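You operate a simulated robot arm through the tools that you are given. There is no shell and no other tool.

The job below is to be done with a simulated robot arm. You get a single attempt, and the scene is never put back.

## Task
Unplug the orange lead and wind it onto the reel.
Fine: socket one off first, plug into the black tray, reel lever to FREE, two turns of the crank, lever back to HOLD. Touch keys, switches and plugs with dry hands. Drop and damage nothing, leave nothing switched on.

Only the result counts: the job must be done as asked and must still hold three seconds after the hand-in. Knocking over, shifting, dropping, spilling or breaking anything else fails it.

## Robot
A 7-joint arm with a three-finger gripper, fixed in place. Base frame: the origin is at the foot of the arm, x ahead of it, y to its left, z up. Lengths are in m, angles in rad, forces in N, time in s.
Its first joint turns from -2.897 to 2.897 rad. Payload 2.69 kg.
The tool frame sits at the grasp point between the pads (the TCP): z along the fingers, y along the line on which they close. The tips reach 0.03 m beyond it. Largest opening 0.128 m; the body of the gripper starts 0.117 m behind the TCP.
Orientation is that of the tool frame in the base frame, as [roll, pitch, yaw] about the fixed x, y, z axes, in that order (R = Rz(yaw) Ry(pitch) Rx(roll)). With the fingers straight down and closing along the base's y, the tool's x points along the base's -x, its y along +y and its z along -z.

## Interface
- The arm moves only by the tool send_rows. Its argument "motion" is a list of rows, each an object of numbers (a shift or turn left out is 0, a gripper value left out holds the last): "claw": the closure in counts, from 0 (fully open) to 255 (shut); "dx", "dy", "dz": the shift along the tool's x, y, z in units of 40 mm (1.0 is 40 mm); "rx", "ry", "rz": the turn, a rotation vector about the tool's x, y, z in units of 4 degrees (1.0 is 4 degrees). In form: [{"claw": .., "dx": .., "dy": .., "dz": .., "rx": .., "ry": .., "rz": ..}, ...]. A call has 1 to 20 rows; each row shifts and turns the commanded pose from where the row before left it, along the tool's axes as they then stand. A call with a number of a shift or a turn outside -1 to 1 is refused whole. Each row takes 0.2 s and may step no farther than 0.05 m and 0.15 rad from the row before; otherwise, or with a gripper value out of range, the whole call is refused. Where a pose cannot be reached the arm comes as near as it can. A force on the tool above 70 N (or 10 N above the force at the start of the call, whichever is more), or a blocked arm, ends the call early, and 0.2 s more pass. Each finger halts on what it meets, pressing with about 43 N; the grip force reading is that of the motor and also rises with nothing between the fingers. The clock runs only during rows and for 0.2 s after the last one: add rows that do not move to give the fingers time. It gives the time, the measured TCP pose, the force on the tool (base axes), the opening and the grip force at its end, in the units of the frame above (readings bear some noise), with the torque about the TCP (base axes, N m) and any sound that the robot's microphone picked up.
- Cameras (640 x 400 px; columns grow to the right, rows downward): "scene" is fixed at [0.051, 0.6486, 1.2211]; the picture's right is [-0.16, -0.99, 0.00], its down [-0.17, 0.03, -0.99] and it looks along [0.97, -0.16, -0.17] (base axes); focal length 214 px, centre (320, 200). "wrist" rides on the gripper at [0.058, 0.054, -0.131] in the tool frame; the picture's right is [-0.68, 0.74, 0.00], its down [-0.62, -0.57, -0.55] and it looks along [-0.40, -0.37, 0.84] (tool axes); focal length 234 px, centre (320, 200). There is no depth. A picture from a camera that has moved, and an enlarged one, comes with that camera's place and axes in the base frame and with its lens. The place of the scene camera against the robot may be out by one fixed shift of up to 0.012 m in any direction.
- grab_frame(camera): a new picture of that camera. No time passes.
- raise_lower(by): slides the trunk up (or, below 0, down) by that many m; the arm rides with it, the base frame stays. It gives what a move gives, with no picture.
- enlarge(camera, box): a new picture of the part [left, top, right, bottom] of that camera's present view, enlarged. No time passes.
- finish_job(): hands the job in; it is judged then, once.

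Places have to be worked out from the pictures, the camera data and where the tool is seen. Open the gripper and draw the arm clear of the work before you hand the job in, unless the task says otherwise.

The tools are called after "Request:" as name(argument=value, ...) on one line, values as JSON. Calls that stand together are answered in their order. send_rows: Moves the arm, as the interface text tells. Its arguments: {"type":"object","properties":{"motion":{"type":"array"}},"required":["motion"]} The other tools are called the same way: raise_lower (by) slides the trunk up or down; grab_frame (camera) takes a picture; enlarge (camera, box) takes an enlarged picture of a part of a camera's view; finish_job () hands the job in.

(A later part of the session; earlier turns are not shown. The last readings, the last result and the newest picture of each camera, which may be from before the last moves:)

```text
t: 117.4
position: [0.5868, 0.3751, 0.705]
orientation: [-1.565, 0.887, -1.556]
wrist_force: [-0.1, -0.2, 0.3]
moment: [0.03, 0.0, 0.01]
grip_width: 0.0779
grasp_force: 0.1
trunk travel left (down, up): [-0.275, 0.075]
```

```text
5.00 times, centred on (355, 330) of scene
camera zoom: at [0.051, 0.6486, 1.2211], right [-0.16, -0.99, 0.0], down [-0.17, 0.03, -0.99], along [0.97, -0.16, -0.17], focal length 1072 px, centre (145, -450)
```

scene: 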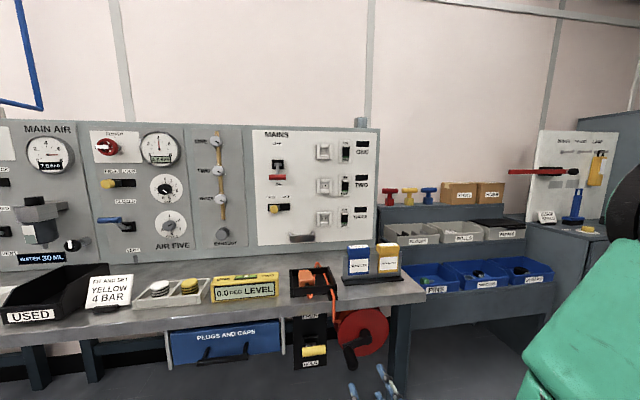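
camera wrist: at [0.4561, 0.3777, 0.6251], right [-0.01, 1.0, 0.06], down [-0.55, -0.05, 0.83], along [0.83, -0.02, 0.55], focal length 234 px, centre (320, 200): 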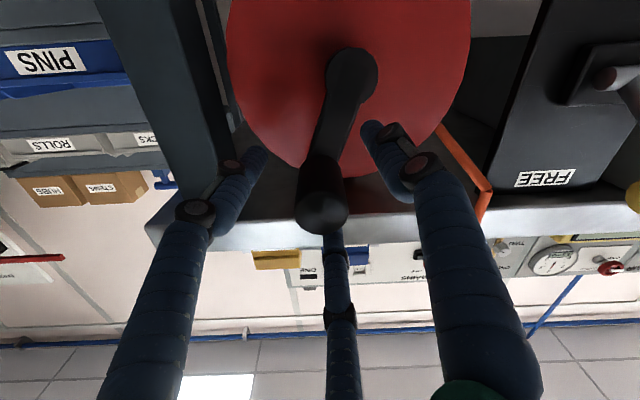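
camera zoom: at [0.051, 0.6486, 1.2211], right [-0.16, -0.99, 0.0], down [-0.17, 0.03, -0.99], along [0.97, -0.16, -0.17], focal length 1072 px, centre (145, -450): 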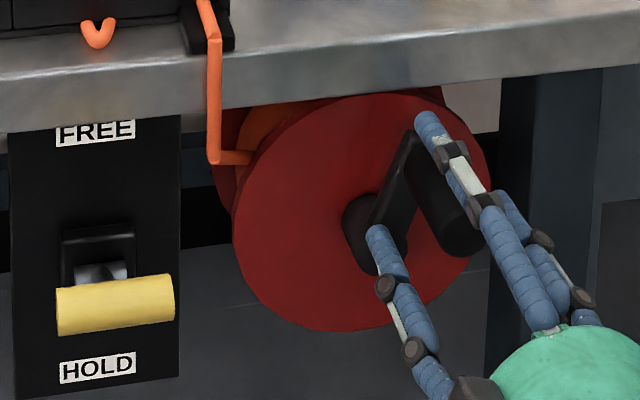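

In-place rotation works, and this view shows the handle centred in the hand at (0.376, 0.703), hub ≈(0.402–0.409, 0.646). I rotate a further −60° so the hand can follow the crank for a long arc.

Request:
send_rows(motion=[{"rz": -1}, {"rz": -1}, {"rz": -1}, {"rz": -1}, {"rz": -1}, {"rz": -1}, {"rz": -1}, {"rz": -1}, {"rz": -1}, {"rz": -1}, {"rz": -1}, {"rz": -1}, {"rz": -1}, {"rz": -1}, {"rz": -1}])

Request:
grab_frame(camera="wrist")

Request:
enlarge(camera="scene", box=[305, 290, 405, 370])

```text
t: 120.6
position: [0.5876, 0.3766, 0.7052]
orientation: [-1.566, -0.163, -1.561]
wrist_force: [0.2, 0.5, 0.0]
moment: [0.01, -0.02, -0.01]
grip_width: 0.0781
grasp_force: 0.0
trunk travel left (down, up): [-0.275, 0.075]
```

```text
taken
camera wrist: at [0.4566, 0.3073, 0.6607], right [0.0, 0.55, -0.84], down [-0.56, 0.69, 0.46], along [0.83, 0.47, 0.3], focal length 234 px, centre (320, 200)
```

wrist: 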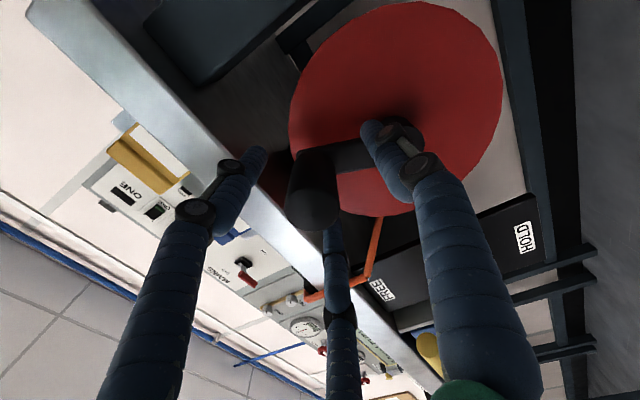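

```text
5.00 times, centred on (355, 330) of scene
camera zoom: at [0.051, 0.6486, 1.2211], right [-0.16, -0.99, 0.0], down [-0.17, 0.03, -0.99], along [0.97, -0.16, -0.17], focal length 1072 px, centre (145, -450)
```

zoom: 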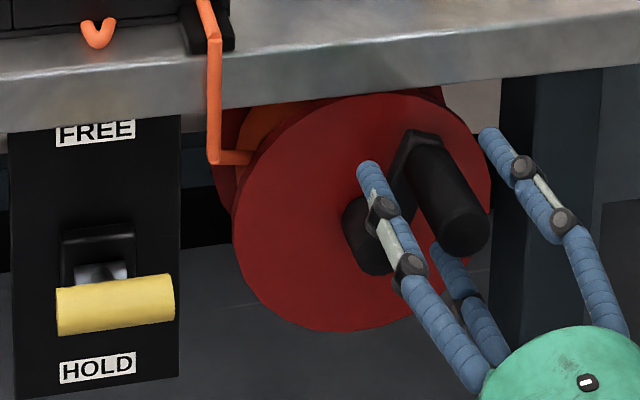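

The hand is rotated −100°, thumb below, pair above the handle, handle still centred. I close and check the load.

Request:
send_rows(motion=[{"claw": 255}, {"claw": 255}, {"claw": 255}, {"dx": 0}])

```text
t: 121.6
position: [0.5869, 0.3743, 0.7053]
orientation: [-1.567, -0.161, -1.562]
wrist_force: [0.1, -3.9, 8.9]
moment: [0.01, -0.28, -0.31]
grip_width: 0.0364
grasp_force: 43.2
trunk travel left (down, up): [-0.275, 0.075]
```

Near-perfect: 36.4 mm, under 10 N. The points now fit centre (0.407, 0.6465), R=0.0672, with the crank at ψ≈209°. I turn 40° with the hand rotating along.

Request:
send_rows(motion=[{"dx": 0.0893, "dy": 0.076, "rz": 1}, {"dx": 0.0893, "dy": 0.076, "rz": 1}, {"dx": 0.0893, "dy": 0.076, "rz": 1}, {"dx": 0.0893, "dy": 0.076, "rz": 1}, {"dx": 0.0893, "dy": 0.076, "rz": 1}, {"dx": 0.0893, "dy": 0.076, "rz": 1}, {"dx": 0.0893, "dy": 0.076, "rz": 1}, {"dx": 0.0893, "dy": 0.076, "rz": 1}, {"dx": 0.0893, "dy": 0.076, "rz": 1}, {"dx": 0.0893, "dy": 0.076, "rz": 1}, {"dx": 0}])

```text
t: 124.0
position: [0.5871, 0.3415, 0.6689]
orientation: [-1.567, 0.539, -1.562]
wrist_force: [12.7, -51.0, 24.8]
moment: [0.26, -0.33, -1.22]
grip_width: 0.0379
grasp_force: 43.4
trunk travel left (down, up): [-0.275, 0.075]
```

Tracking works; the remaining load is inward (56 N), so the circle centre is nearer (0.404, 0.6445) with R≈0.069. I correct outward 2.6 mm and continue 32°.

Request:
send_rows(motion=[{"dx": 0.1314, "dy": 0.0253, "rz": 1}, {"dx": 0.0924, "dy": 0.0773, "rz": 1}, {"dx": 0.0924, "dy": 0.0773, "rz": 1}, {"dx": 0.0924, "dy": 0.0773, "rz": 1}, {"dx": 0.0924, "dy": 0.0773, "rz": 1}, {"dx": 0.0924, "dy": 0.0773, "rz": 1}, {"dx": 0.0924, "dy": 0.0773, "rz": 1}, {"dx": 0.0924, "dy": 0.0773, "rz": 1}, {"dx": 0}])

Request:
enlarge(camera="scene", box=[270, 240, 420, 380])

```text
t: 126.0
position: [0.5868, 0.3382, 0.6335]
orientation: [-1.565, 1.095, -1.554]
wrist_force: [-38.5, -16.0, -3.0]
moment: [0.14, 0.12, -0.69]
grip_width: 0.038
grasp_force: 42.9
trunk travel left (down, up): [-0.275, 0.075]
```

```text
2.86 times, centred on (345, 310) of scene
camera zoom: at [0.051, 0.6486, 1.2211], right [-0.16, -0.99, 0.0], down [-0.17, 0.03, -0.99], along [0.97, -0.16, -0.17], focal length 613 px, centre (249, -114)
```

zoom: 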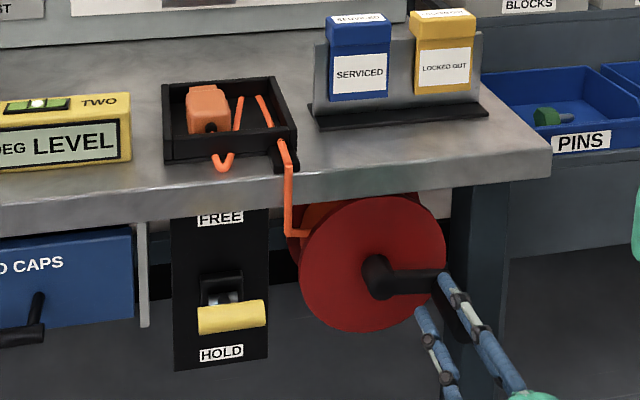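

Crank is now at ψ≈280° and tracking with only 16 N radial; the lead has pulled in visibly. I ease back 2 mm in x and turn another 40°.

Request:
send_rows(motion=[{"dx": 0.105, "dy": 0.061, "dz": -0.05, "rz": 1}, {"dx": 0.0924, "dy": 0.0773, "rz": 1}, {"dx": 0.0924, "dy": 0.0773, "rz": 1}, {"dx": 0.0924, "dy": 0.0773, "rz": 1}, {"dx": 0.0924, "dy": 0.0773, "rz": 1}, {"dx": 0.0924, "dy": 0.0773, "rz": 1}, {"dx": 0.0924, "dy": 0.0773, "rz": 1}, {"dx": 0.0924, "dy": 0.0773, "rz": 1}, {"dx": 0.0924, "dy": 0.0773, "rz": 1}, {"dx": 0.0924, "dy": 0.0773, "rz": 1}, {"dx": 0}])

```text
t: 128.4
position: [0.593, 0.3733, 0.6047]
orientation: [1.423, 1.511, 1.426]
wrist_force: [0.1, 0.4, 0.0]
moment: [0.04, 0.03, 0.0]
grip_width: 0.0022
grasp_force: 31.2
out of reach, approached as far as the arm can: row 8, 9, 10
trunk travel left (down, up): [-0.275, 0.075]
```

The arm ran out of reach in the last three rows and the fingers slipped off the handle. I look at the situation before moving.

Request:
grab_frame(camera="wrist")

Request:
enlarge(camera="scene", box=[270, 240, 420, 380])

Request:
grab_frame(camera="scene")

```text
taken
camera wrist: at [0.4619, 0.4306, 0.5486], right [-0.01, 0.7, 0.72], down [-0.55, -0.6, 0.58], along [0.83, -0.39, 0.39], focal length 234 px, centre (320, 200)
```

wrist: 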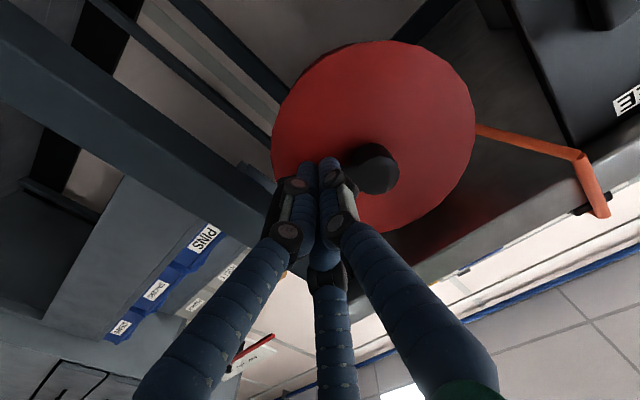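

```text
2.86 times, centred on (345, 310) of scene
camera zoom: at [0.051, 0.6486, 1.2211], right [-0.16, -0.99, 0.0], down [-0.17, 0.03, -0.99], along [0.97, -0.16, -0.17], focal length 613 px, centre (249, -114)
```

zoom: 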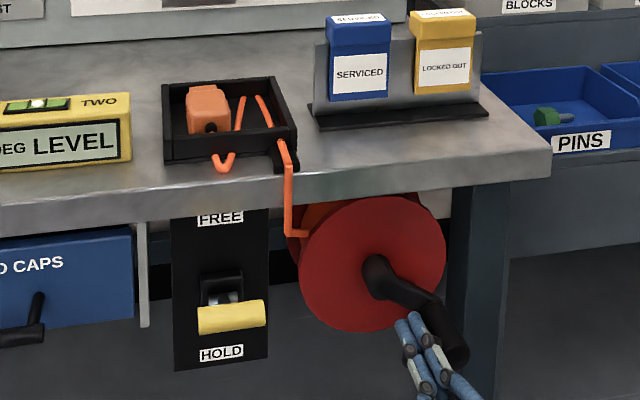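

```text
taken
```

scene: 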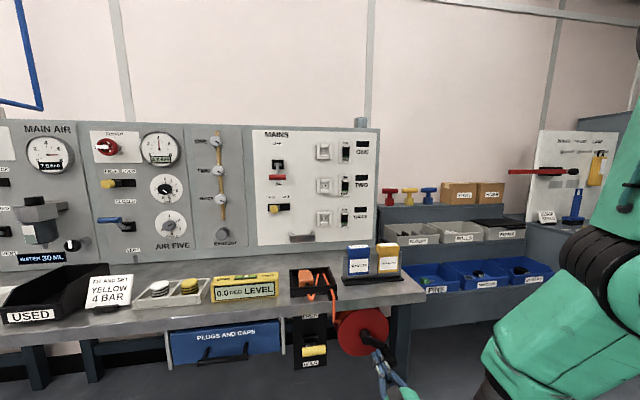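

The hand hit its roll limit at about +3° (range extends to the negative side), the fingers slipped off cleanly and the crank rests at ψ≈303°. I retreat straight back from the handle first.

Request:
send_rows(motion=[{"dz": -0.8}, {"dz": -0.8}, {"dz": -0.8}, {"rz": -1}, {"rz": -1}, {"rz": -1}, {"rz": -1}, {"rz": -1}])

Request:
grab_frame(camera="wrist")

Request:
enlarge(camera="scene", box=[305, 290, 405, 390])

```text
t: 130.2
position: [0.5013, 0.3842, 0.603]
orientation: [-1.56, 1.276, -1.564]
wrist_force: [0.4, -0.2, -0.2]
moment: [0.0, 0.0, -0.02]
grip_width: 0.0018
grasp_force: 31.7
out of reach, approached as far as the arm can: row 2, 3
trunk travel left (down, up): [-0.275, 0.075]
```

```text
taken
camera wrist: at [0.3706, 0.4198, 0.5312], right [0.0, 0.9, 0.43], down [-0.55, -0.36, 0.75], along [0.83, -0.24, 0.5], focal length 234 px, centre (320, 200)
```

wrist: 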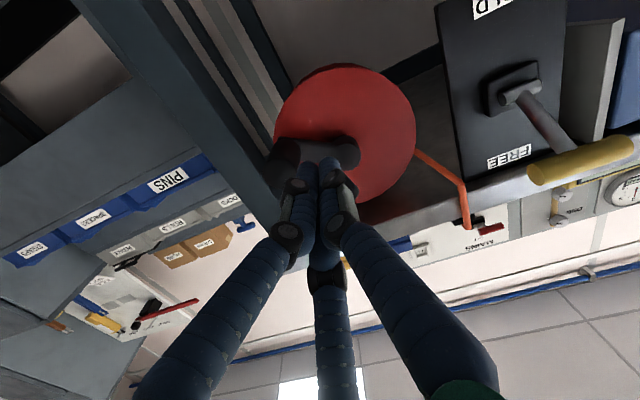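

```text
4.00 times, centred on (355, 340) of scene
camera zoom: at [0.051, 0.6486, 1.2211], right [-0.16, -0.99, 0.0], down [-0.17, 0.03, -0.99], along [0.97, -0.16, -0.17], focal length 858 px, centre (180, -360)
```

zoom: 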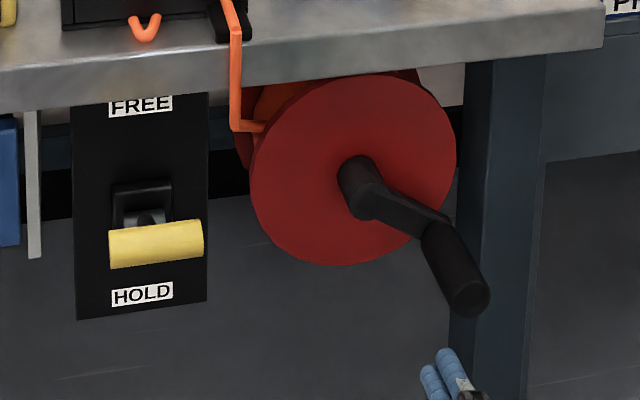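

The crank rests at ψ≈300°. I choose a fixed roll of about −90° (well inside the wrist range) and will re-grip every ~60°; I rotate there now with the hand open, clear of the handle.

Request:
send_rows(motion=[{"claw": 100, "rz": -1}, {"rz": -1}, {"rz": -1}, {"rz": -1}, {"rz": -1}, {"rz": -1}, {"rz": -1}, {"rz": -1}, {"rz": -1}, {"rz": -1}, {"rz": -1}, {"rz": -1}, {"rz": -1}, {"rz": -1}, {"rz": -1}, {"rz": -1}, {"rz": -1}, {"rz": -1}])

Request:
grab_frame(camera="wrist")

Request:
enlarge(camera="scene", box=[305, 290, 405, 390])

```text
t: 134.0
position: [0.5013, 0.3847, 0.6028]
orientation: [-1.568, 0.019, -1.574]
wrist_force: [-0.5, -0.3, -0.2]
moment: [0.0, -0.02, 0.01]
grip_width: 0.0777
grasp_force: 0.1
trunk travel left (down, up): [-0.275, 0.075]
```

```text
taken
camera wrist: at [0.3701, 0.3273, 0.5471], right [0.0, 0.69, -0.72], down [-0.55, 0.61, 0.58], along [0.84, 0.4, 0.38], focal length 234 px, centre (320, 200)
```

wrist: 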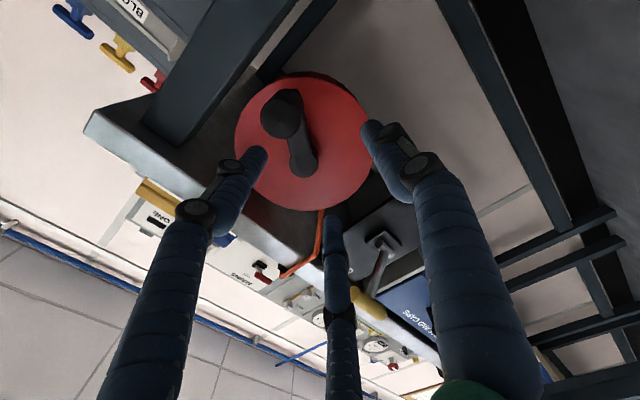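

```text
4.00 times, centred on (355, 340) of scene
camera zoom: at [0.051, 0.6486, 1.2211], right [-0.16, -0.99, 0.0], down [-0.17, 0.03, -0.99], along [0.97, -0.16, -0.17], focal length 858 px, centre (180, -360)
```

zoom: 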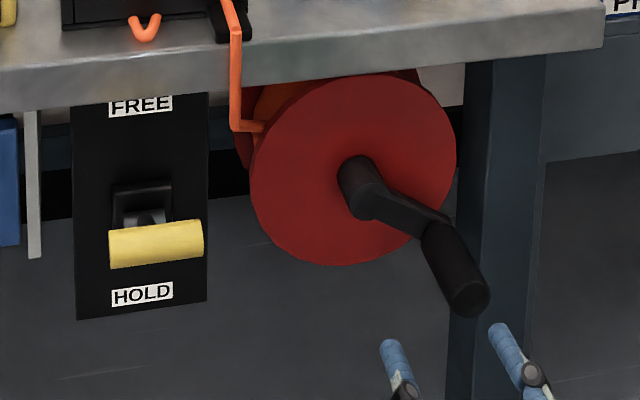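

Roll −91°, tool pointing exactly +x. The handle tip reads about (0.342, 0.604); I align in front of it.

Request:
send_rows(motion=[{"dx": 0.52, "dy": -0.03}, {"dx": 0.52, "dy": -0.03}, {"dx": 0}])

Request:
enlarge(camera="wrist", box=[220, 80, 420, 260])

```text
t: 134.8
position: [0.5011, 0.3431, 0.6033]
orientation: [-1.57, 0.019, -1.573]
wrist_force: [-0.4, -0.1, -0.4]
moment: [0.02, 0.03, 0.0]
grip_width: 0.0781
grasp_force: 0.1
trunk travel left (down, up): [-0.275, 0.075]
```

```text
2.22 times, centred on (320, 170) of wrist
camera zoom: at [0.3703, 0.2857, 0.5487], right [0.0, 0.69, -0.72], down [-0.55, 0.61, 0.58], along [0.84, 0.39, 0.38], focal length 520 px, centre (320, 267)
```

zoom: 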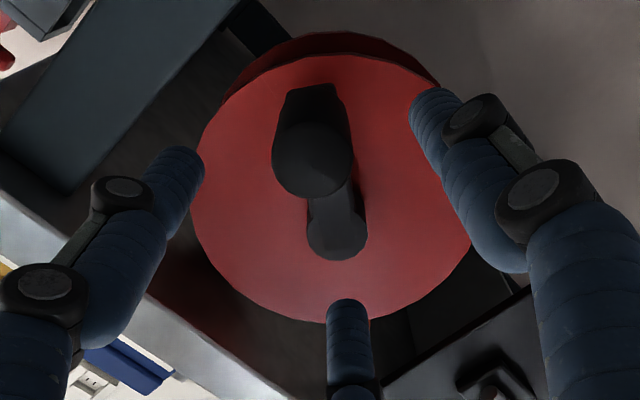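

Handle tip now reads (0.339, 0.603), 4 mm from the hand axis. I correct and slide over it.

Request:
send_rows(motion=[{"dx": 0.07, "dy": -0.01, "dz": 0.43}, {"dz": 0.43}, {"dz": 0.43}, {"dz": 0.43}, {"dz": 0.43}, {"dx": 0}])

Request:
enlarge(camera="wrist", box=[220, 80, 420, 260])

Request:
enlarge(camera="scene", box=[305, 300, 405, 390])

```text
t: 136.2
position: [0.5862, 0.3413, 0.6028]
orientation: [-1.568, 0.019, -1.572]
wrist_force: [0.7, 0.7, 0.6]
moment: [0.02, -0.01, 0.0]
grip_width: 0.0778
grasp_force: 0.0
trunk travel left (down, up): [-0.275, 0.075]
```

```text
2.22 times, centred on (320, 170) of wrist
camera zoom: at [0.4562, 0.2837, 0.5483], right [0.0, 0.69, -0.72], down [-0.55, 0.61, 0.58], along [0.84, 0.39, 0.38], focal length 520 px, centre (320, 267)
```

zoom: 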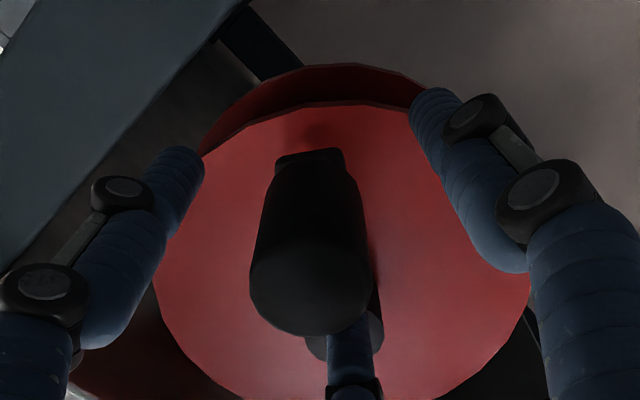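

```text
4.44 times, centred on (355, 345) of scene
camera zoom: at [0.051, 0.6486, 1.2211], right [-0.16, -0.99, 0.0], down [-0.17, 0.03, -0.99], along [0.97, -0.16, -0.17], focal length 953 px, centre (164, -444)
```

zoom: 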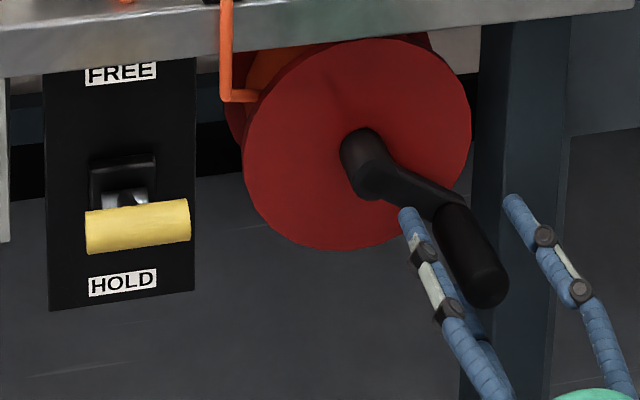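

No contact. The handle centre is 4 mm to −y of the axis; I centre and close.

Request:
send_rows(motion=[{"dx": 0.08}, {"claw": 255}, {"claw": 255}, {"claw": 255}, {"dx": 0}])

```text
t: 137.4
position: [0.5888, 0.3398, 0.6056]
orientation: [-1.566, 0.019, -1.572]
wrist_force: [-6.6, 27.0, 16.7]
moment: [-0.04, -0.41, 0.99]
grip_width: 0.034
grasp_force: 42.5
trunk travel left (down, up): [-0.275, 0.075]
```

The reaction (27 N in +y, 17 N in +z) says the handle centre is a few millimetres up and left. I loosen, shift accordingly and re-close.

Request:
send_rows(motion=[{"claw": 150}, {"claw": 150, "dx": -0.09, "dy": -0.08}, {"dx": 0}, {"claw": 255}, {"claw": 255}, {"claw": 255}])

```text
t: 138.8
position: [0.5872, 0.3422, 0.6068]
orientation: [-1.571, 0.018, -1.575]
wrist_force: [5.5, -12.3, -7.2]
moment: [0.01, 0.34, -0.4]
grip_width: 0.0333
grasp_force: 45.0
trunk travel left (down, up): [-0.275, 0.075]
```

Well centred now (14 N). Three clean grip points give the circle centre (0.4025, 0.6416), R=0.0697, with ψ=300°. I turn 30° along it.

Request:
send_rows(motion=[{"dx": -0.0825, "dy": 0.13}, {"dx": -0.0925, "dy": 0.12}, {"dx": -0.1025, "dy": 0.1125}, {"dx": -0.1125, "dy": 0.1025}, {"dx": -0.12, "dy": 0.0925}, {"dx": -0.13, "dy": 0.0825}, {"dx": 0}])

```text
t: 140.4
position: [0.5871, 0.3677, 0.5808]
orientation: [-1.569, 0.019, -1.574]
wrist_force: [-19.4, -1.3, -6.9]
moment: [0.01, 0.24, -0.1]
grip_width: 0.0332
grasp_force: 44.7
trunk travel left (down, up): [-0.275, 0.075]
```

Excellent: only 7 N lateral. I carry on through the bottom (ψ=360°, one full turn).

Request:
send_rows(motion=[{"dx": -0.1325, "dy": 0.07, "dz": -0.02}, {"dx": -0.1425, "dy": 0.0575}, {"dx": -0.145, "dy": 0.045}, {"dx": -0.1475, "dy": 0.0325}, {"dx": -0.15, "dy": 0.02}, {"dx": -0.1525, "dy": 0.0075}, {"dx": 0}])

Request:
enlarge(camera="scene", box=[270, 240, 420, 390])

```text
t: 142.0
position: [0.5873, 0.4032, 0.5747]
orientation: [-1.568, 0.021, -1.573]
wrist_force: [-0.2, -0.1, 8.1]
moment: [0.01, -0.36, 0.04]
grip_width: 0.0332
grasp_force: 45.4
trunk travel left (down, up): [-0.275, 0.075]
```

```text
2.67 times, centred on (345, 315) of scene
camera zoom: at [0.051, 0.6486, 1.2211], right [-0.16, -0.99, 0.0], down [-0.17, 0.03, -0.99], along [0.97, -0.16, -0.17], focal length 572 px, centre (253, -107)
```

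zoom: 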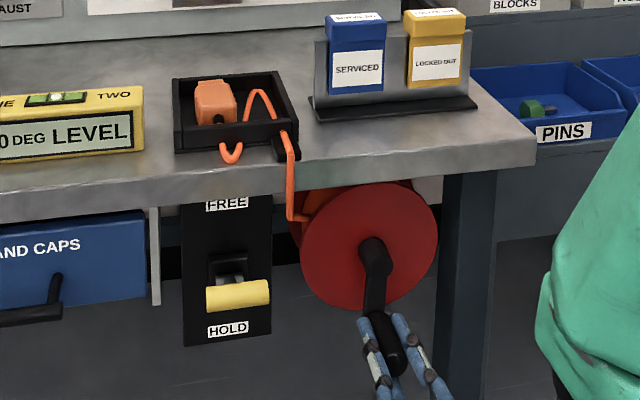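

One full turn done with only 8 N load and the slack visibly shorter. I start the second turn: ψ 360→410°.

Request:
send_rows(motion=[{"dx": -0.152, "dy": -0.016}, {"dx": -0.1505, "dy": -0.0198}, {"dx": -0.1485, "dy": -0.033}, {"dx": -0.145, "dy": -0.0458}, {"dx": -0.1405, "dy": -0.0583}, {"dx": -0.1348, "dy": -0.0703}, {"dx": -0.1283, "dy": -0.0815}, {"dx": -0.1205, "dy": -0.0928}, {"dx": -0.112, "dy": -0.1028}, {"dx": -0.1028, "dy": -0.112}, {"dx": 0}])

```text
t: 144.4
position: [0.5876, 0.455, 0.6009]
orientation: [-1.57, 0.02, -1.573]
wrist_force: [12.6, -1.9, -0.1]
moment: [0.02, 0.19, 0.0]
grip_width: 0.0332
grasp_force: 45.3
trunk travel left (down, up): [-0.275, 0.075]
```

Practically no load. Continuing ψ 410→470°.

Request:
send_rows(motion=[{"dx": -0.0928, "dy": -0.1205}, {"dx": -0.0815, "dy": -0.1283}, {"dx": -0.0703, "dy": -0.1348}, {"dx": -0.0583, "dy": -0.1405}, {"dx": -0.0458, "dy": -0.145}, {"dx": -0.033, "dy": -0.1485}, {"dx": -0.0198, "dy": -0.1505}, {"dx": -0.0065, "dy": -0.152}, {"dx": 0.0065, "dy": -0.152}, {"dx": 0.0198, "dy": -0.1505}, {"dx": 0.033, "dy": -0.1485}, {"dx": 0.0458, "dy": -0.145}, {"dx": 0}])

```text
t: 147.2
position: [0.5864, 0.4661, 0.6692]
orientation: [-1.569, 0.019, -1.573]
wrist_force: [-15.9, 1.5, -0.6]
moment: [0.01, 0.15, 0.22]
grip_width: 0.0332
grasp_force: 44.9
trunk travel left (down, up): [-0.275, 0.075]
```

Still under 16 N (axial only). Continuing over the top, ψ 470→540°.

Request:
send_rows(motion=[{"dx": 0.0583, "dy": -0.1405, "dz": -0.01}, {"dx": 0.0703, "dy": -0.1348}, {"dx": 0.0815, "dy": -0.1283}, {"dx": 0.0928, "dy": -0.1205}, {"dx": 0.1028, "dy": -0.112}, {"dx": 0.112, "dy": -0.1028}, {"dx": 0.1205, "dy": -0.0928}, {"dx": 0.1283, "dy": -0.0815}, {"dx": 0.1348, "dy": -0.0703}, {"dx": 0.1405, "dy": -0.0583}, {"dx": 0.145, "dy": -0.0458}, {"dx": 0.1485, "dy": -0.033}, {"dx": 0.1505, "dy": -0.0198}, {"dx": 0.152, "dy": -0.0065}, {"dx": 0}])

Request:
enlarge(camera="scene", box=[270, 240, 420, 390])

```text
t: 150.4
position: [0.5868, 0.3978, 0.7154]
orientation: [-1.566, 0.021, -1.573]
wrist_force: [8.9, -1.3, 28.3]
moment: [-0.05, -1.0, 0.07]
grip_width: 0.0331
grasp_force: 44.9
trunk travel left (down, up): [-0.275, 0.075]
```

```text
2.67 times, centred on (345, 315) of scene
camera zoom: at [0.051, 0.6486, 1.2211], right [-0.16, -0.99, 0.0], down [-0.17, 0.03, -0.99], along [0.97, -0.16, -0.17], focal length 572 px, centre (253, -107)
```

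zoom: 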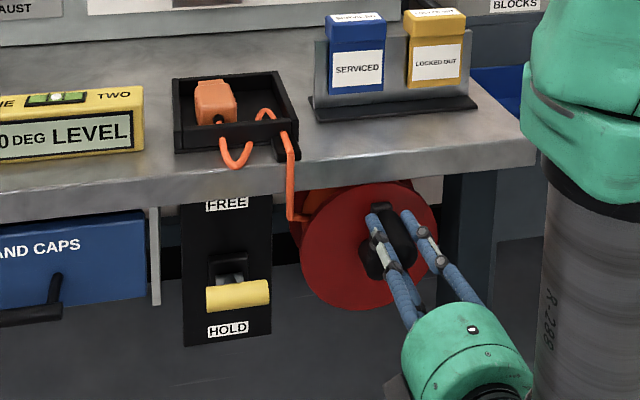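

At the top with 28 N upward reaction; I add 1.8 mm upward and continue down the far side, ψ 540→600°.

Request:
send_rows(motion=[{"dx": 0.152, "dy": -0.0385}, {"dx": 0.1505, "dy": 0.0198}, {"dx": 0.1485, "dy": 0.033}, {"dx": 0.145, "dy": 0.0458}, {"dx": 0.1405, "dy": 0.0583}, {"dx": 0.1348, "dy": 0.0703}, {"dx": 0}])

```text
t: 152.0
position: [0.5873, 0.3647, 0.7051]
orientation: [-1.57, 0.021, -1.575]
wrist_force: [30.0, -2.7, 5.4]
moment: [-0.01, -0.17, 0.02]
grip_width: 0.0331
grasp_force: 44.9
trunk travel left (down, up): [-0.275, 0.075]
```

Good. Continuing ψ 570→630° with a 1 mm axial correction.

Request:
send_rows(motion=[{"dx": 0.1283, "dy": 0.0815, "dz": 0.03}, {"dx": 0.1205, "dy": 0.0928}, {"dx": 0.112, "dy": 0.1028}, {"dx": 0.1028, "dy": 0.112}, {"dx": 0.0928, "dy": 0.1205}, {"dx": 0.0815, "dy": 0.1283}, {"dx": 0.0703, "dy": 0.1348}, {"dx": 0.0583, "dy": 0.1405}, {"dx": 0.0458, "dy": 0.145}, {"dx": 0.033, "dy": 0.1485}, {"dx": 0.0198, "dy": 0.1505}, {"dx": 0.0065, "dy": 0.152}, {"dx": 0}])

Request:
enlarge(camera="scene", box=[270, 240, 420, 390])

```text
t: 154.8
position: [0.5866, 0.3308, 0.6448]
orientation: [-1.57, 0.02, -1.573]
wrist_force: [-35.0, -4.7, -2.0]
moment: [-0.02, 0.1, -0.05]
grip_width: 0.0331
grasp_force: 45.3
trunk travel left (down, up): [-0.275, 0.075]
```

```text
2.67 times, centred on (345, 315) of scene
camera zoom: at [0.051, 0.6486, 1.2211], right [-0.16, -0.99, 0.0], down [-0.17, 0.03, -0.99], along [0.97, -0.16, -0.17], focal length 572 px, centre (253, -107)
```

zoom: 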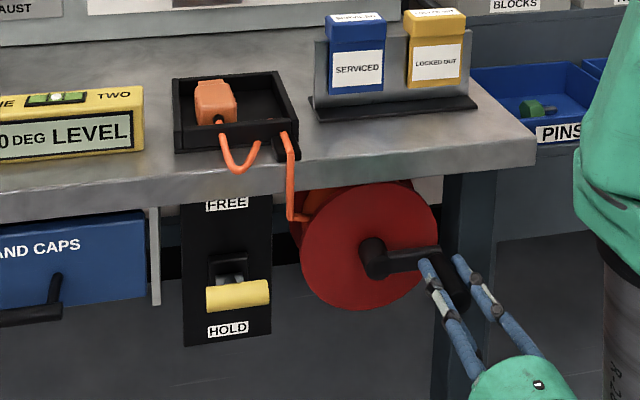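

ψ≈630°. Lead slack is nearly taken up; the plug is still in the tray. I go on 45°, then check the plug before finishing the last part.

Request:
send_rows(motion=[{"dx": -0.0065, "dy": 0.152, "dz": -0.03}, {"dx": -0.0198, "dy": 0.1505}, {"dx": -0.033, "dy": 0.1485}, {"dx": -0.0458, "dy": 0.145}, {"dx": -0.0583, "dy": 0.1405}, {"dx": -0.0703, "dy": 0.1348}, {"dx": -0.0815, "dy": 0.1283}, {"dx": -0.0928, "dy": 0.1205}, {"dx": -0.1028, "dy": 0.112}, {"dx": 0}])

Request:
enlarge(camera="scene", box=[270, 240, 370, 320])

Request:
enlarge(camera="scene", box=[290, 290, 420, 390])

```text
t: 157.0
position: [0.5861, 0.3504, 0.5942]
orientation: [-1.569, 0.018, -1.574]
wrist_force: [12.9, -16.6, -19.9]
moment: [0.02, 0.67, -0.06]
grip_width: 0.0329
grasp_force: 45.8
trunk travel left (down, up): [-0.275, 0.075]
```

```text
5.00 times, centred on (320, 280) of scene
camera zoom: at [0.051, 0.6486, 1.2211], right [-0.16, -0.99, 0.0], down [-0.17, 0.03, -0.99], along [0.97, -0.16, -0.17], focal length 1072 px, centre (320, -200)
```

zoom: 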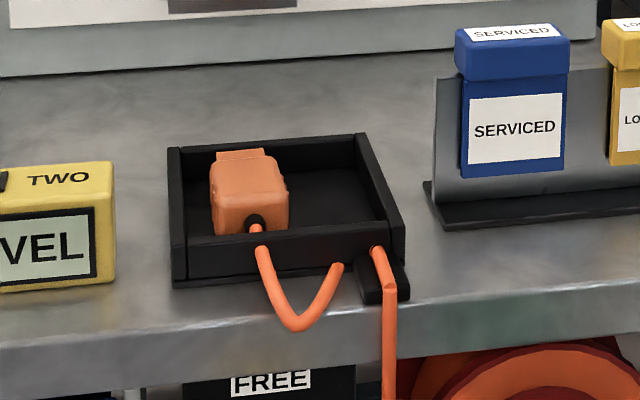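

```text
4.00 times, centred on (355, 340) of scene
camera zoom: at [0.051, 0.6486, 1.2211], right [-0.16, -0.99, 0.0], down [-0.17, 0.03, -0.99], along [0.97, -0.16, -0.17], focal length 858 px, centre (180, -360)
```

zoom: 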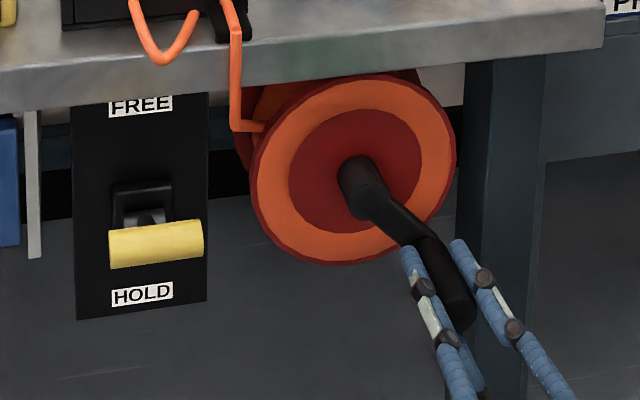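

The reel now shows the wound orange coil and the plug lies undisturbed in the tray. I finish the last 45° to complete exactly two turns.

Request:
send_rows(motion=[{"dx": -0.092, "dy": 0.122}, {"dx": -0.1205, "dy": 0.0928}, {"dx": -0.1283, "dy": 0.0815}, {"dx": -0.1348, "dy": 0.0703}, {"dx": -0.1405, "dy": 0.0583}, {"dx": -0.145, "dy": 0.0458}, {"dx": -0.1485, "dy": 0.033}, {"dx": -0.1505, "dy": 0.0198}, {"dx": -0.152, "dy": 0.0065}, {"dx": 0}])

Request:
enlarge(camera="scene", box=[270, 240, 420, 390])

```text
t: 159.2
position: [0.5856, 0.4003, 0.5748]
orientation: [-1.571, 0.017, -1.574]
wrist_force: [-8.8, -7.9, -17.6]
moment: [0.01, 0.46, -0.25]
grip_width: 0.0329
grasp_force: 44.9
trunk travel left (down, up): [-0.275, 0.075]
```

```text
2.67 times, centred on (345, 315) of scene
camera zoom: at [0.051, 0.6486, 1.2211], right [-0.16, -0.99, 0.0], down [-0.17, 0.03, -0.99], along [0.97, -0.16, -0.17], focal length 572 px, centre (253, -107)
```

zoom: 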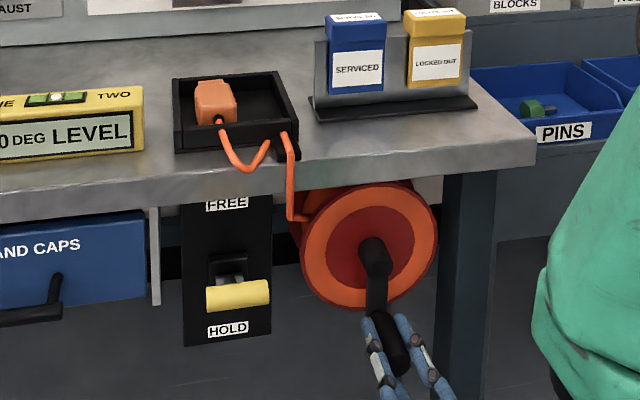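

Two turns are complete: the handle hangs at the bottom again and the lead is wound. I open and retreat straight back from the crank.

Request:
send_rows(motion=[{"claw": 100}, {"claw": 100}, {"dz": -0.5}, {"dz": -0.8}, {"dz": -0.8}, {"dz": -0.8}, {"dx": 0}])

Request:
grab_frame(camera="wrist")

Request:
enlarge(camera="scene", box=[270, 240, 420, 390])

```text
t: 160.8
position: [0.4697, 0.399, 0.5767]
orientation: [-1.567, 0.018, -1.574]
wrist_force: [0.4, -0.9, 0.5]
moment: [0.01, -0.02, 0.01]
grip_width: 0.078
grasp_force: 0.1
trunk travel left (down, up): [-0.275, 0.075]
```

```text
taken
camera wrist: at [0.3379, 0.3419, 0.5215], right [0.0, 0.69, -0.72], down [-0.55, 0.61, 0.58], along [0.84, 0.39, 0.38], focal length 234 px, centre (320, 200)
```

wrist: 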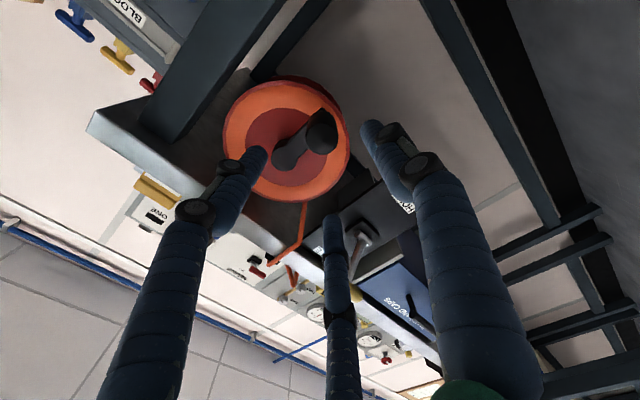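

```text
2.67 times, centred on (345, 315) of scene
camera zoom: at [0.051, 0.6486, 1.2211], right [-0.16, -0.99, 0.0], down [-0.17, 0.03, -0.99], along [0.97, -0.16, -0.17], focal length 572 px, centre (253, -107)
```

zoom: 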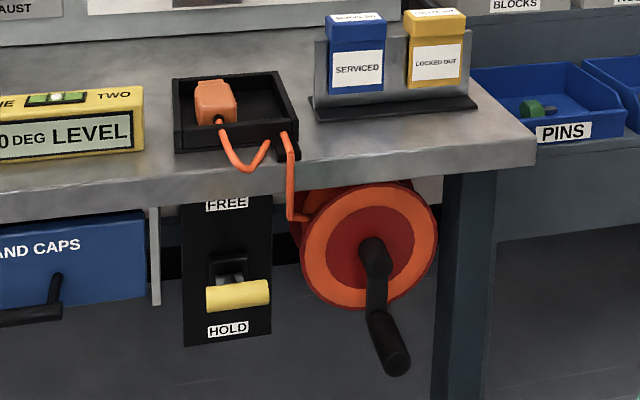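

Crank, reel and plug look right. I close the fingers and move to a point in front of and above the yellow lever (still at FREE).

Request:
send_rows(motion=[{"claw": 255, "dx": -0.511, "dy": -0.62, "dz": -0.139}, {"dx": -0.511, "dy": -0.62, "dz": -0.139}, {"dx": -0.511, "dy": -0.62, "dz": -0.139}, {"dx": -0.511, "dy": -0.62, "dz": -0.139}, {"dx": -0.511, "dy": -0.62, "dz": -0.139}, {"dx": -0.511, "dy": -0.62, "dz": -0.139}, {"dx": -0.511, "dy": -0.62, "dz": -0.139}, {"dx": -0.511, "dy": -0.62, "dz": -0.139}, {"dx": -0.511, "dy": -0.62, "dz": -0.139}, {"dx": 0}])

Request:
grab_frame(camera="wrist")

Request:
enlarge(camera="scene", box=[250, 240, 400, 390])

```text
t: 163.0
position: [0.4216, 0.5812, 0.7996]
orientation: [-1.57, 0.019, -1.573]
wrist_force: [-0.2, 0.2, -0.6]
moment: [-0.02, 0.02, -0.01]
grip_width: 0.002
grasp_force: 31.2
trunk travel left (down, up): [-0.275, 0.075]
```

```text
taken
camera wrist: at [0.2906, 0.5233, 0.7447], right [0.0, 0.69, -0.72], down [-0.55, 0.61, 0.58], along [0.84, 0.39, 0.38], focal length 234 px, centre (320, 200)
```

wrist: 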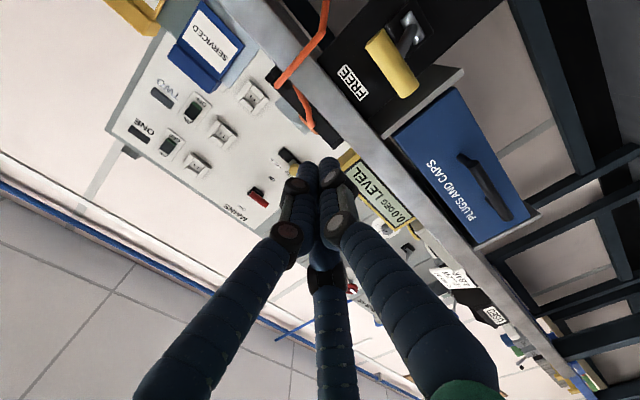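

```text
2.67 times, centred on (325, 315) of scene
camera zoom: at [0.051, 0.6486, 1.2211], right [-0.16, -0.99, 0.0], down [-0.17, 0.03, -0.99], along [0.97, -0.16, -0.17], focal length 572 px, centre (307, -107)
```

zoom: 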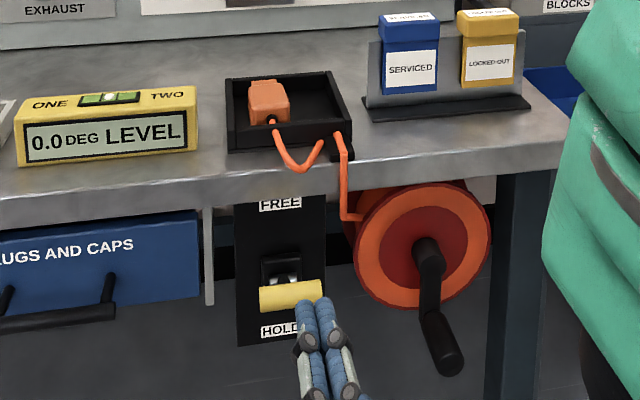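

The lever handle reads (0.55, 0.579, 0.704). I advance above it at z=0.80 so only the last centimetre of the fingertips will overlap the handle.

Request:
send_rows(motion=[{"dx": 0.05, "dz": 0.665}, {"dz": 0.665}, {"dz": 0.665}, {"dz": 0.665}, {"dy": 0.4}, {"dy": 0.4}, {"dx": 0}])

Request:
grab_frame(camera="wrist")

Request:
enlarge(camera="scene", box=[285, 290, 365, 370])

```text
t: 164.6
position: [0.5277, 0.5774, 0.7693]
orientation: [-1.569, 0.019, -1.573]
wrist_force: [0.6, 0.8, 0.0]
moment: [0.02, -0.01, 0.01]
grip_width: 0.002
grasp_force: 31.5
trunk travel left (down, up): [-0.275, 0.075]
```

```text
taken
camera wrist: at [0.3955, 0.5203, 0.7142], right [0.0, 0.69, -0.72], down [-0.55, 0.61, 0.58], along [0.84, 0.39, 0.38], focal length 234 px, centre (320, 200)
```

wrist: 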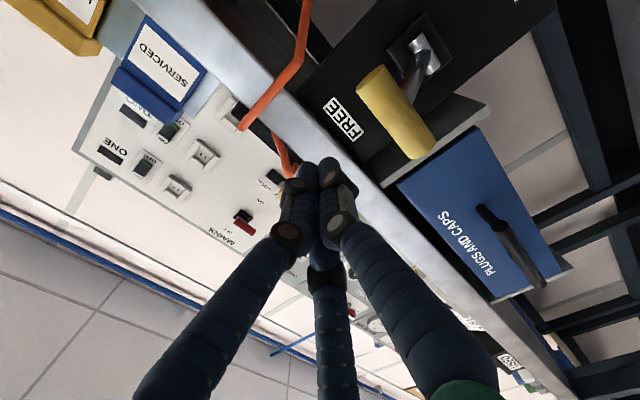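

```text
5.00 times, centred on (325, 330) of scene
camera zoom: at [0.051, 0.6486, 1.2211], right [-0.16, -0.99, 0.0], down [-0.17, 0.03, -0.99], along [0.97, -0.16, -0.17], focal length 1072 px, centre (295, -450)
```

zoom: 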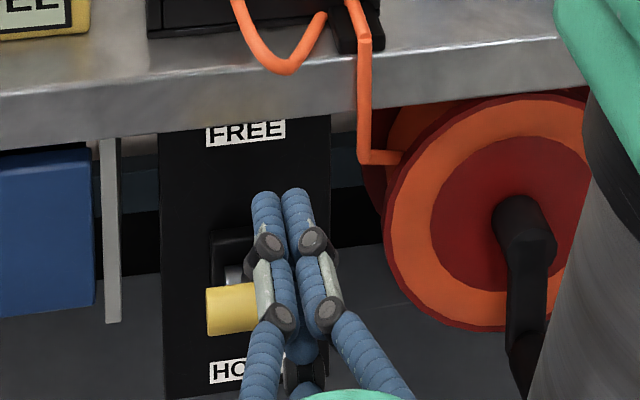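

Aligned above the handle centre (y≈0.578), gap about 30 mm. I lower in small steps until the fingers push the handle down.

Request:
send_rows(motion=[{"dy": 0.25}, {"dy": 0.25}, {"dy": 0.15}, {"dy": 0.15}, {"dy": 0.15}, {"dx": 0}])

Request:
enlarge(camera="wrist", box=[270, 40, 470, 220])

```text
t: 166.0
position: [0.5269, 0.5798, 0.7322]
orientation: [-1.569, 0.017, -1.573]
wrist_force: [0.6, -0.9, -0.1]
moment: [0.01, -0.01, 0.01]
grip_width: 0.002
grasp_force: 31.6
trunk travel left (down, up): [-0.275, 0.075]
```

```text
2.22 times, centred on (370, 130) of wrist
camera zoom: at [0.3954, 0.5217, 0.6774], right [0.0, 0.69, -0.72], down [-0.55, 0.61, 0.58], along [0.84, 0.39, 0.38], focal length 520 px, centre (209, 356)
```

zoom: 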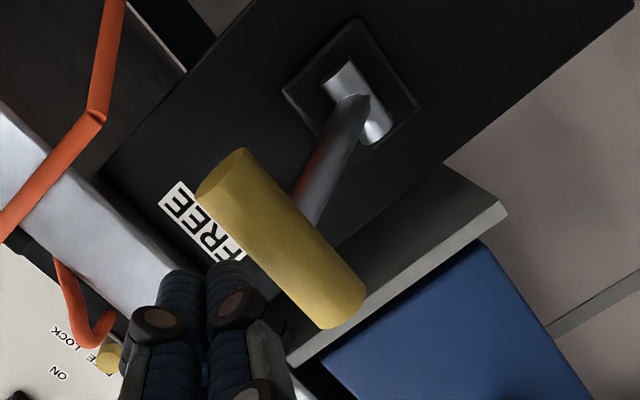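

No contact yet. Continuing down in 6 mm steps.

Request:
send_rows(motion=[{"dy": 0.15}, {"dy": 0.15}, {"dy": 0.15}, {"dx": 0}])

Request:
enlarge(camera="wrist", box=[270, 40, 470, 220])

```text
t: 166.7
position: [0.5211, 0.5797, 0.7201]
orientation: [-1.559, 0.017, -1.57]
wrist_force: [-38.4, -8.3, 21.3]
moment: [-0.42, 0.05, -0.03]
grip_width: 0.002
grasp_force: 31.3
trunk travel left (down, up): [-0.275, 0.075]
stopped in row 3: the force on the tool passed its limit at 80 N (the readings are from after the stop); the commanded pose is now the measured one
```

```text
2.22 times, centred on (370, 130) of wrist
camera zoom: at [0.3915, 0.5211, 0.6653], right [0.01, 0.69, -0.72], down [-0.55, 0.61, 0.57], along [0.83, 0.4, 0.39], focal length 520 px, centre (209, 356)
```

zoom: 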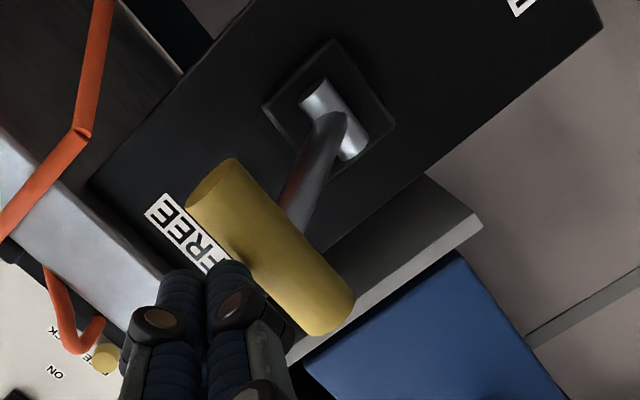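

The fingertip ends are pressing the handle's front (force along the rod), so I am not far enough over it. I lift 25 mm, advance 27 mm and push down again.

Request:
send_rows(motion=[{"dy": -0.35, "dz": -0.1}, {"dy": -0.35}, {"dz": 0.35}, {"dz": 0.35}, {"dx": 0}])

Request:
enlarge(camera="wrist", box=[270, 40, 470, 220])

Request:
enlarge(camera="scene", box=[285, 290, 365, 370])

```text
t: 167.9
position: [0.5482, 0.5803, 0.7474]
orientation: [-1.565, 0.018, -1.571]
wrist_force: [1.1, -0.1, -0.2]
moment: [0.02, 0.01, 0.0]
grip_width: 0.0021
grasp_force: 31.4
trunk travel left (down, up): [-0.275, 0.075]
```

```text
2.22 times, centred on (370, 130) of wrist
camera zoom: at [0.4179, 0.5217, 0.6915], right [0.01, 0.69, -0.72], down [-0.55, 0.61, 0.57], along [0.83, 0.4, 0.38], focal length 520 px, centre (209, 356)
```

zoom: 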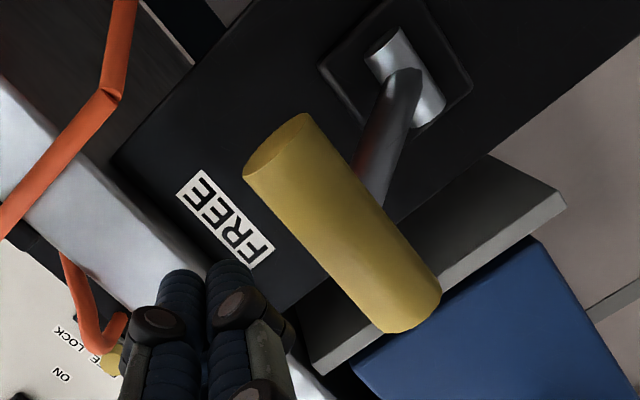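

```text
5.00 times, centred on (325, 330) of scene
camera zoom: at [0.051, 0.6486, 1.2211], right [-0.16, -0.99, 0.0], down [-0.17, 0.03, -0.99], along [0.97, -0.16, -0.17], focal length 1072 px, centre (295, -450)
```

zoom: 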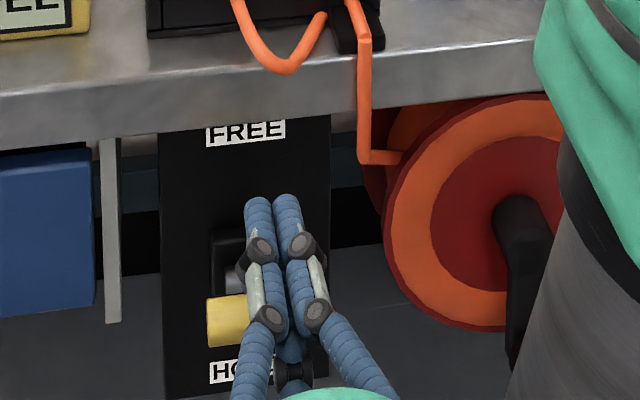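

Combining the views, the handle centre is really near (0.575, 0.586, 0.700). I move 10 mm further in and 20 mm to +y (beside the rod), then press down.

Request:
send_rows(motion=[{"dx": -0.25, "dz": 0.13}, {"dx": -0.25, "dz": 0.13}, {"dy": 0.15}, {"dy": 0.15}, {"dy": 0.1}, {"dx": 0}])

Request:
enlarge(camera="wrist", box=[270, 40, 470, 220])

```text
t: 169.3
position: [0.5598, 0.601, 0.7318]
orientation: [-1.563, 0.019, -1.573]
wrist_force: [-0.2, -0.3, 0.5]
moment: [0.01, 0.04, -0.03]
grip_width: 0.0021
grasp_force: 31.5
trunk travel left (down, up): [-0.275, 0.075]
```

```text
2.22 times, centred on (370, 130) of wrist
camera zoom: at [0.4288, 0.5433, 0.6763], right [0.01, 0.69, -0.72], down [-0.55, 0.61, 0.57], along [0.83, 0.4, 0.38], focal length 520 px, centre (209, 356)
```

zoom: 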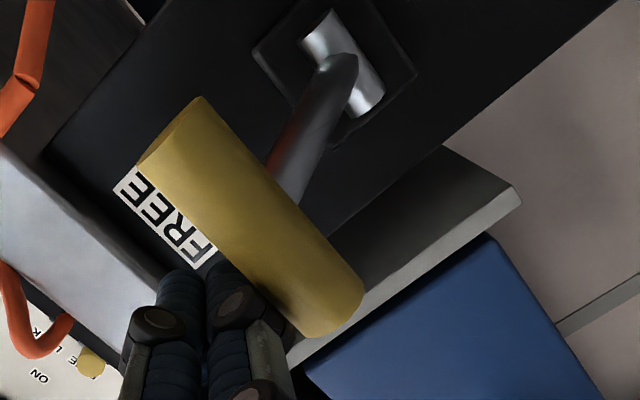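

Fingers now sit right over the handle, close to contact. I press down in 4 mm steps.

Request:
send_rows(motion=[{"dy": 0.1}, {"dy": 0.1}, {"dy": 0.1}, {"dx": 0}])

Request:
enlarge(camera="wrist", box=[270, 40, 470, 220])

```text
t: 170.3
position: [0.5579, 0.6008, 0.7198]
orientation: [-1.564, 0.017, -1.573]
wrist_force: [-0.3, -0.1, 0.0]
moment: [0.01, -0.01, 0.0]
grip_width: 0.002
grasp_force: 31.5
trunk travel left (down, up): [-0.275, 0.075]
```

```text
2.22 times, centred on (370, 130) of wrist
camera zoom: at [0.4274, 0.5426, 0.6647], right [0.01, 0.69, -0.72], down [-0.55, 0.61, 0.57], along [0.83, 0.4, 0.38], focal length 520 px, centre (209, 356)
```

zoom: 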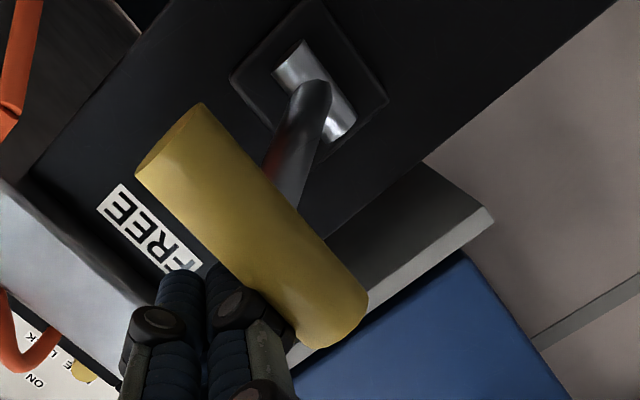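

The lever is moving down with the fingers at practically no force. I continue pressing down.

Request:
send_rows(motion=[{"dy": 0.15}, {"dy": 0.15}, {"dy": 0.15}, {"dy": 0.15}, {"dx": 0}])

Request:
enlarge(camera="wrist", box=[270, 40, 470, 220])

Request:
enlarge(camera="scene", box=[285, 290, 365, 370])

```text
t: 171.5
position: [0.5586, 0.6006, 0.6948]
orientation: [-1.565, 0.02, -1.572]
wrist_force: [-0.2, -0.3, -0.7]
moment: [0.04, -0.03, -0.02]
grip_width: 0.0024
grasp_force: 31.2
trunk travel left (down, up): [-0.275, 0.075]
```

```text
2.22 times, centred on (370, 130) of wrist
camera zoom: at [0.4281, 0.5433, 0.6405], right [0.01, 0.69, -0.72], down [-0.55, 0.61, 0.57], along [0.83, 0.4, 0.38], focal length 520 px, centre (209, 356)
```

zoom: 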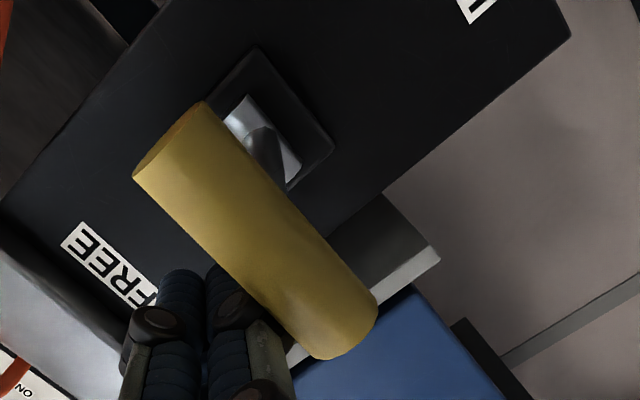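

```text
5.00 times, centred on (325, 330) of scene
camera zoom: at [0.051, 0.6486, 1.2211], right [-0.16, -0.99, 0.0], down [-0.17, 0.03, -0.99], along [0.97, -0.16, -0.17], focal length 1072 px, centre (295, -450)
```

zoom: 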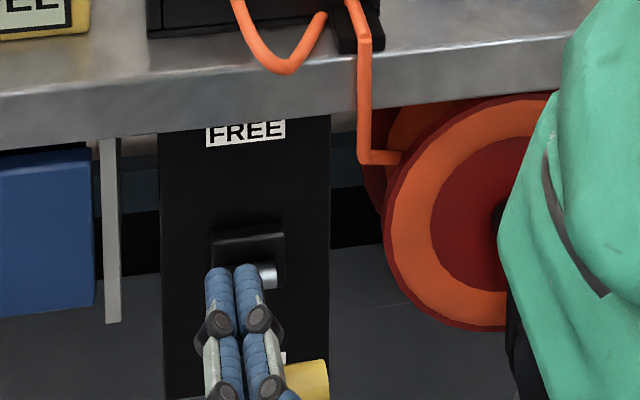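

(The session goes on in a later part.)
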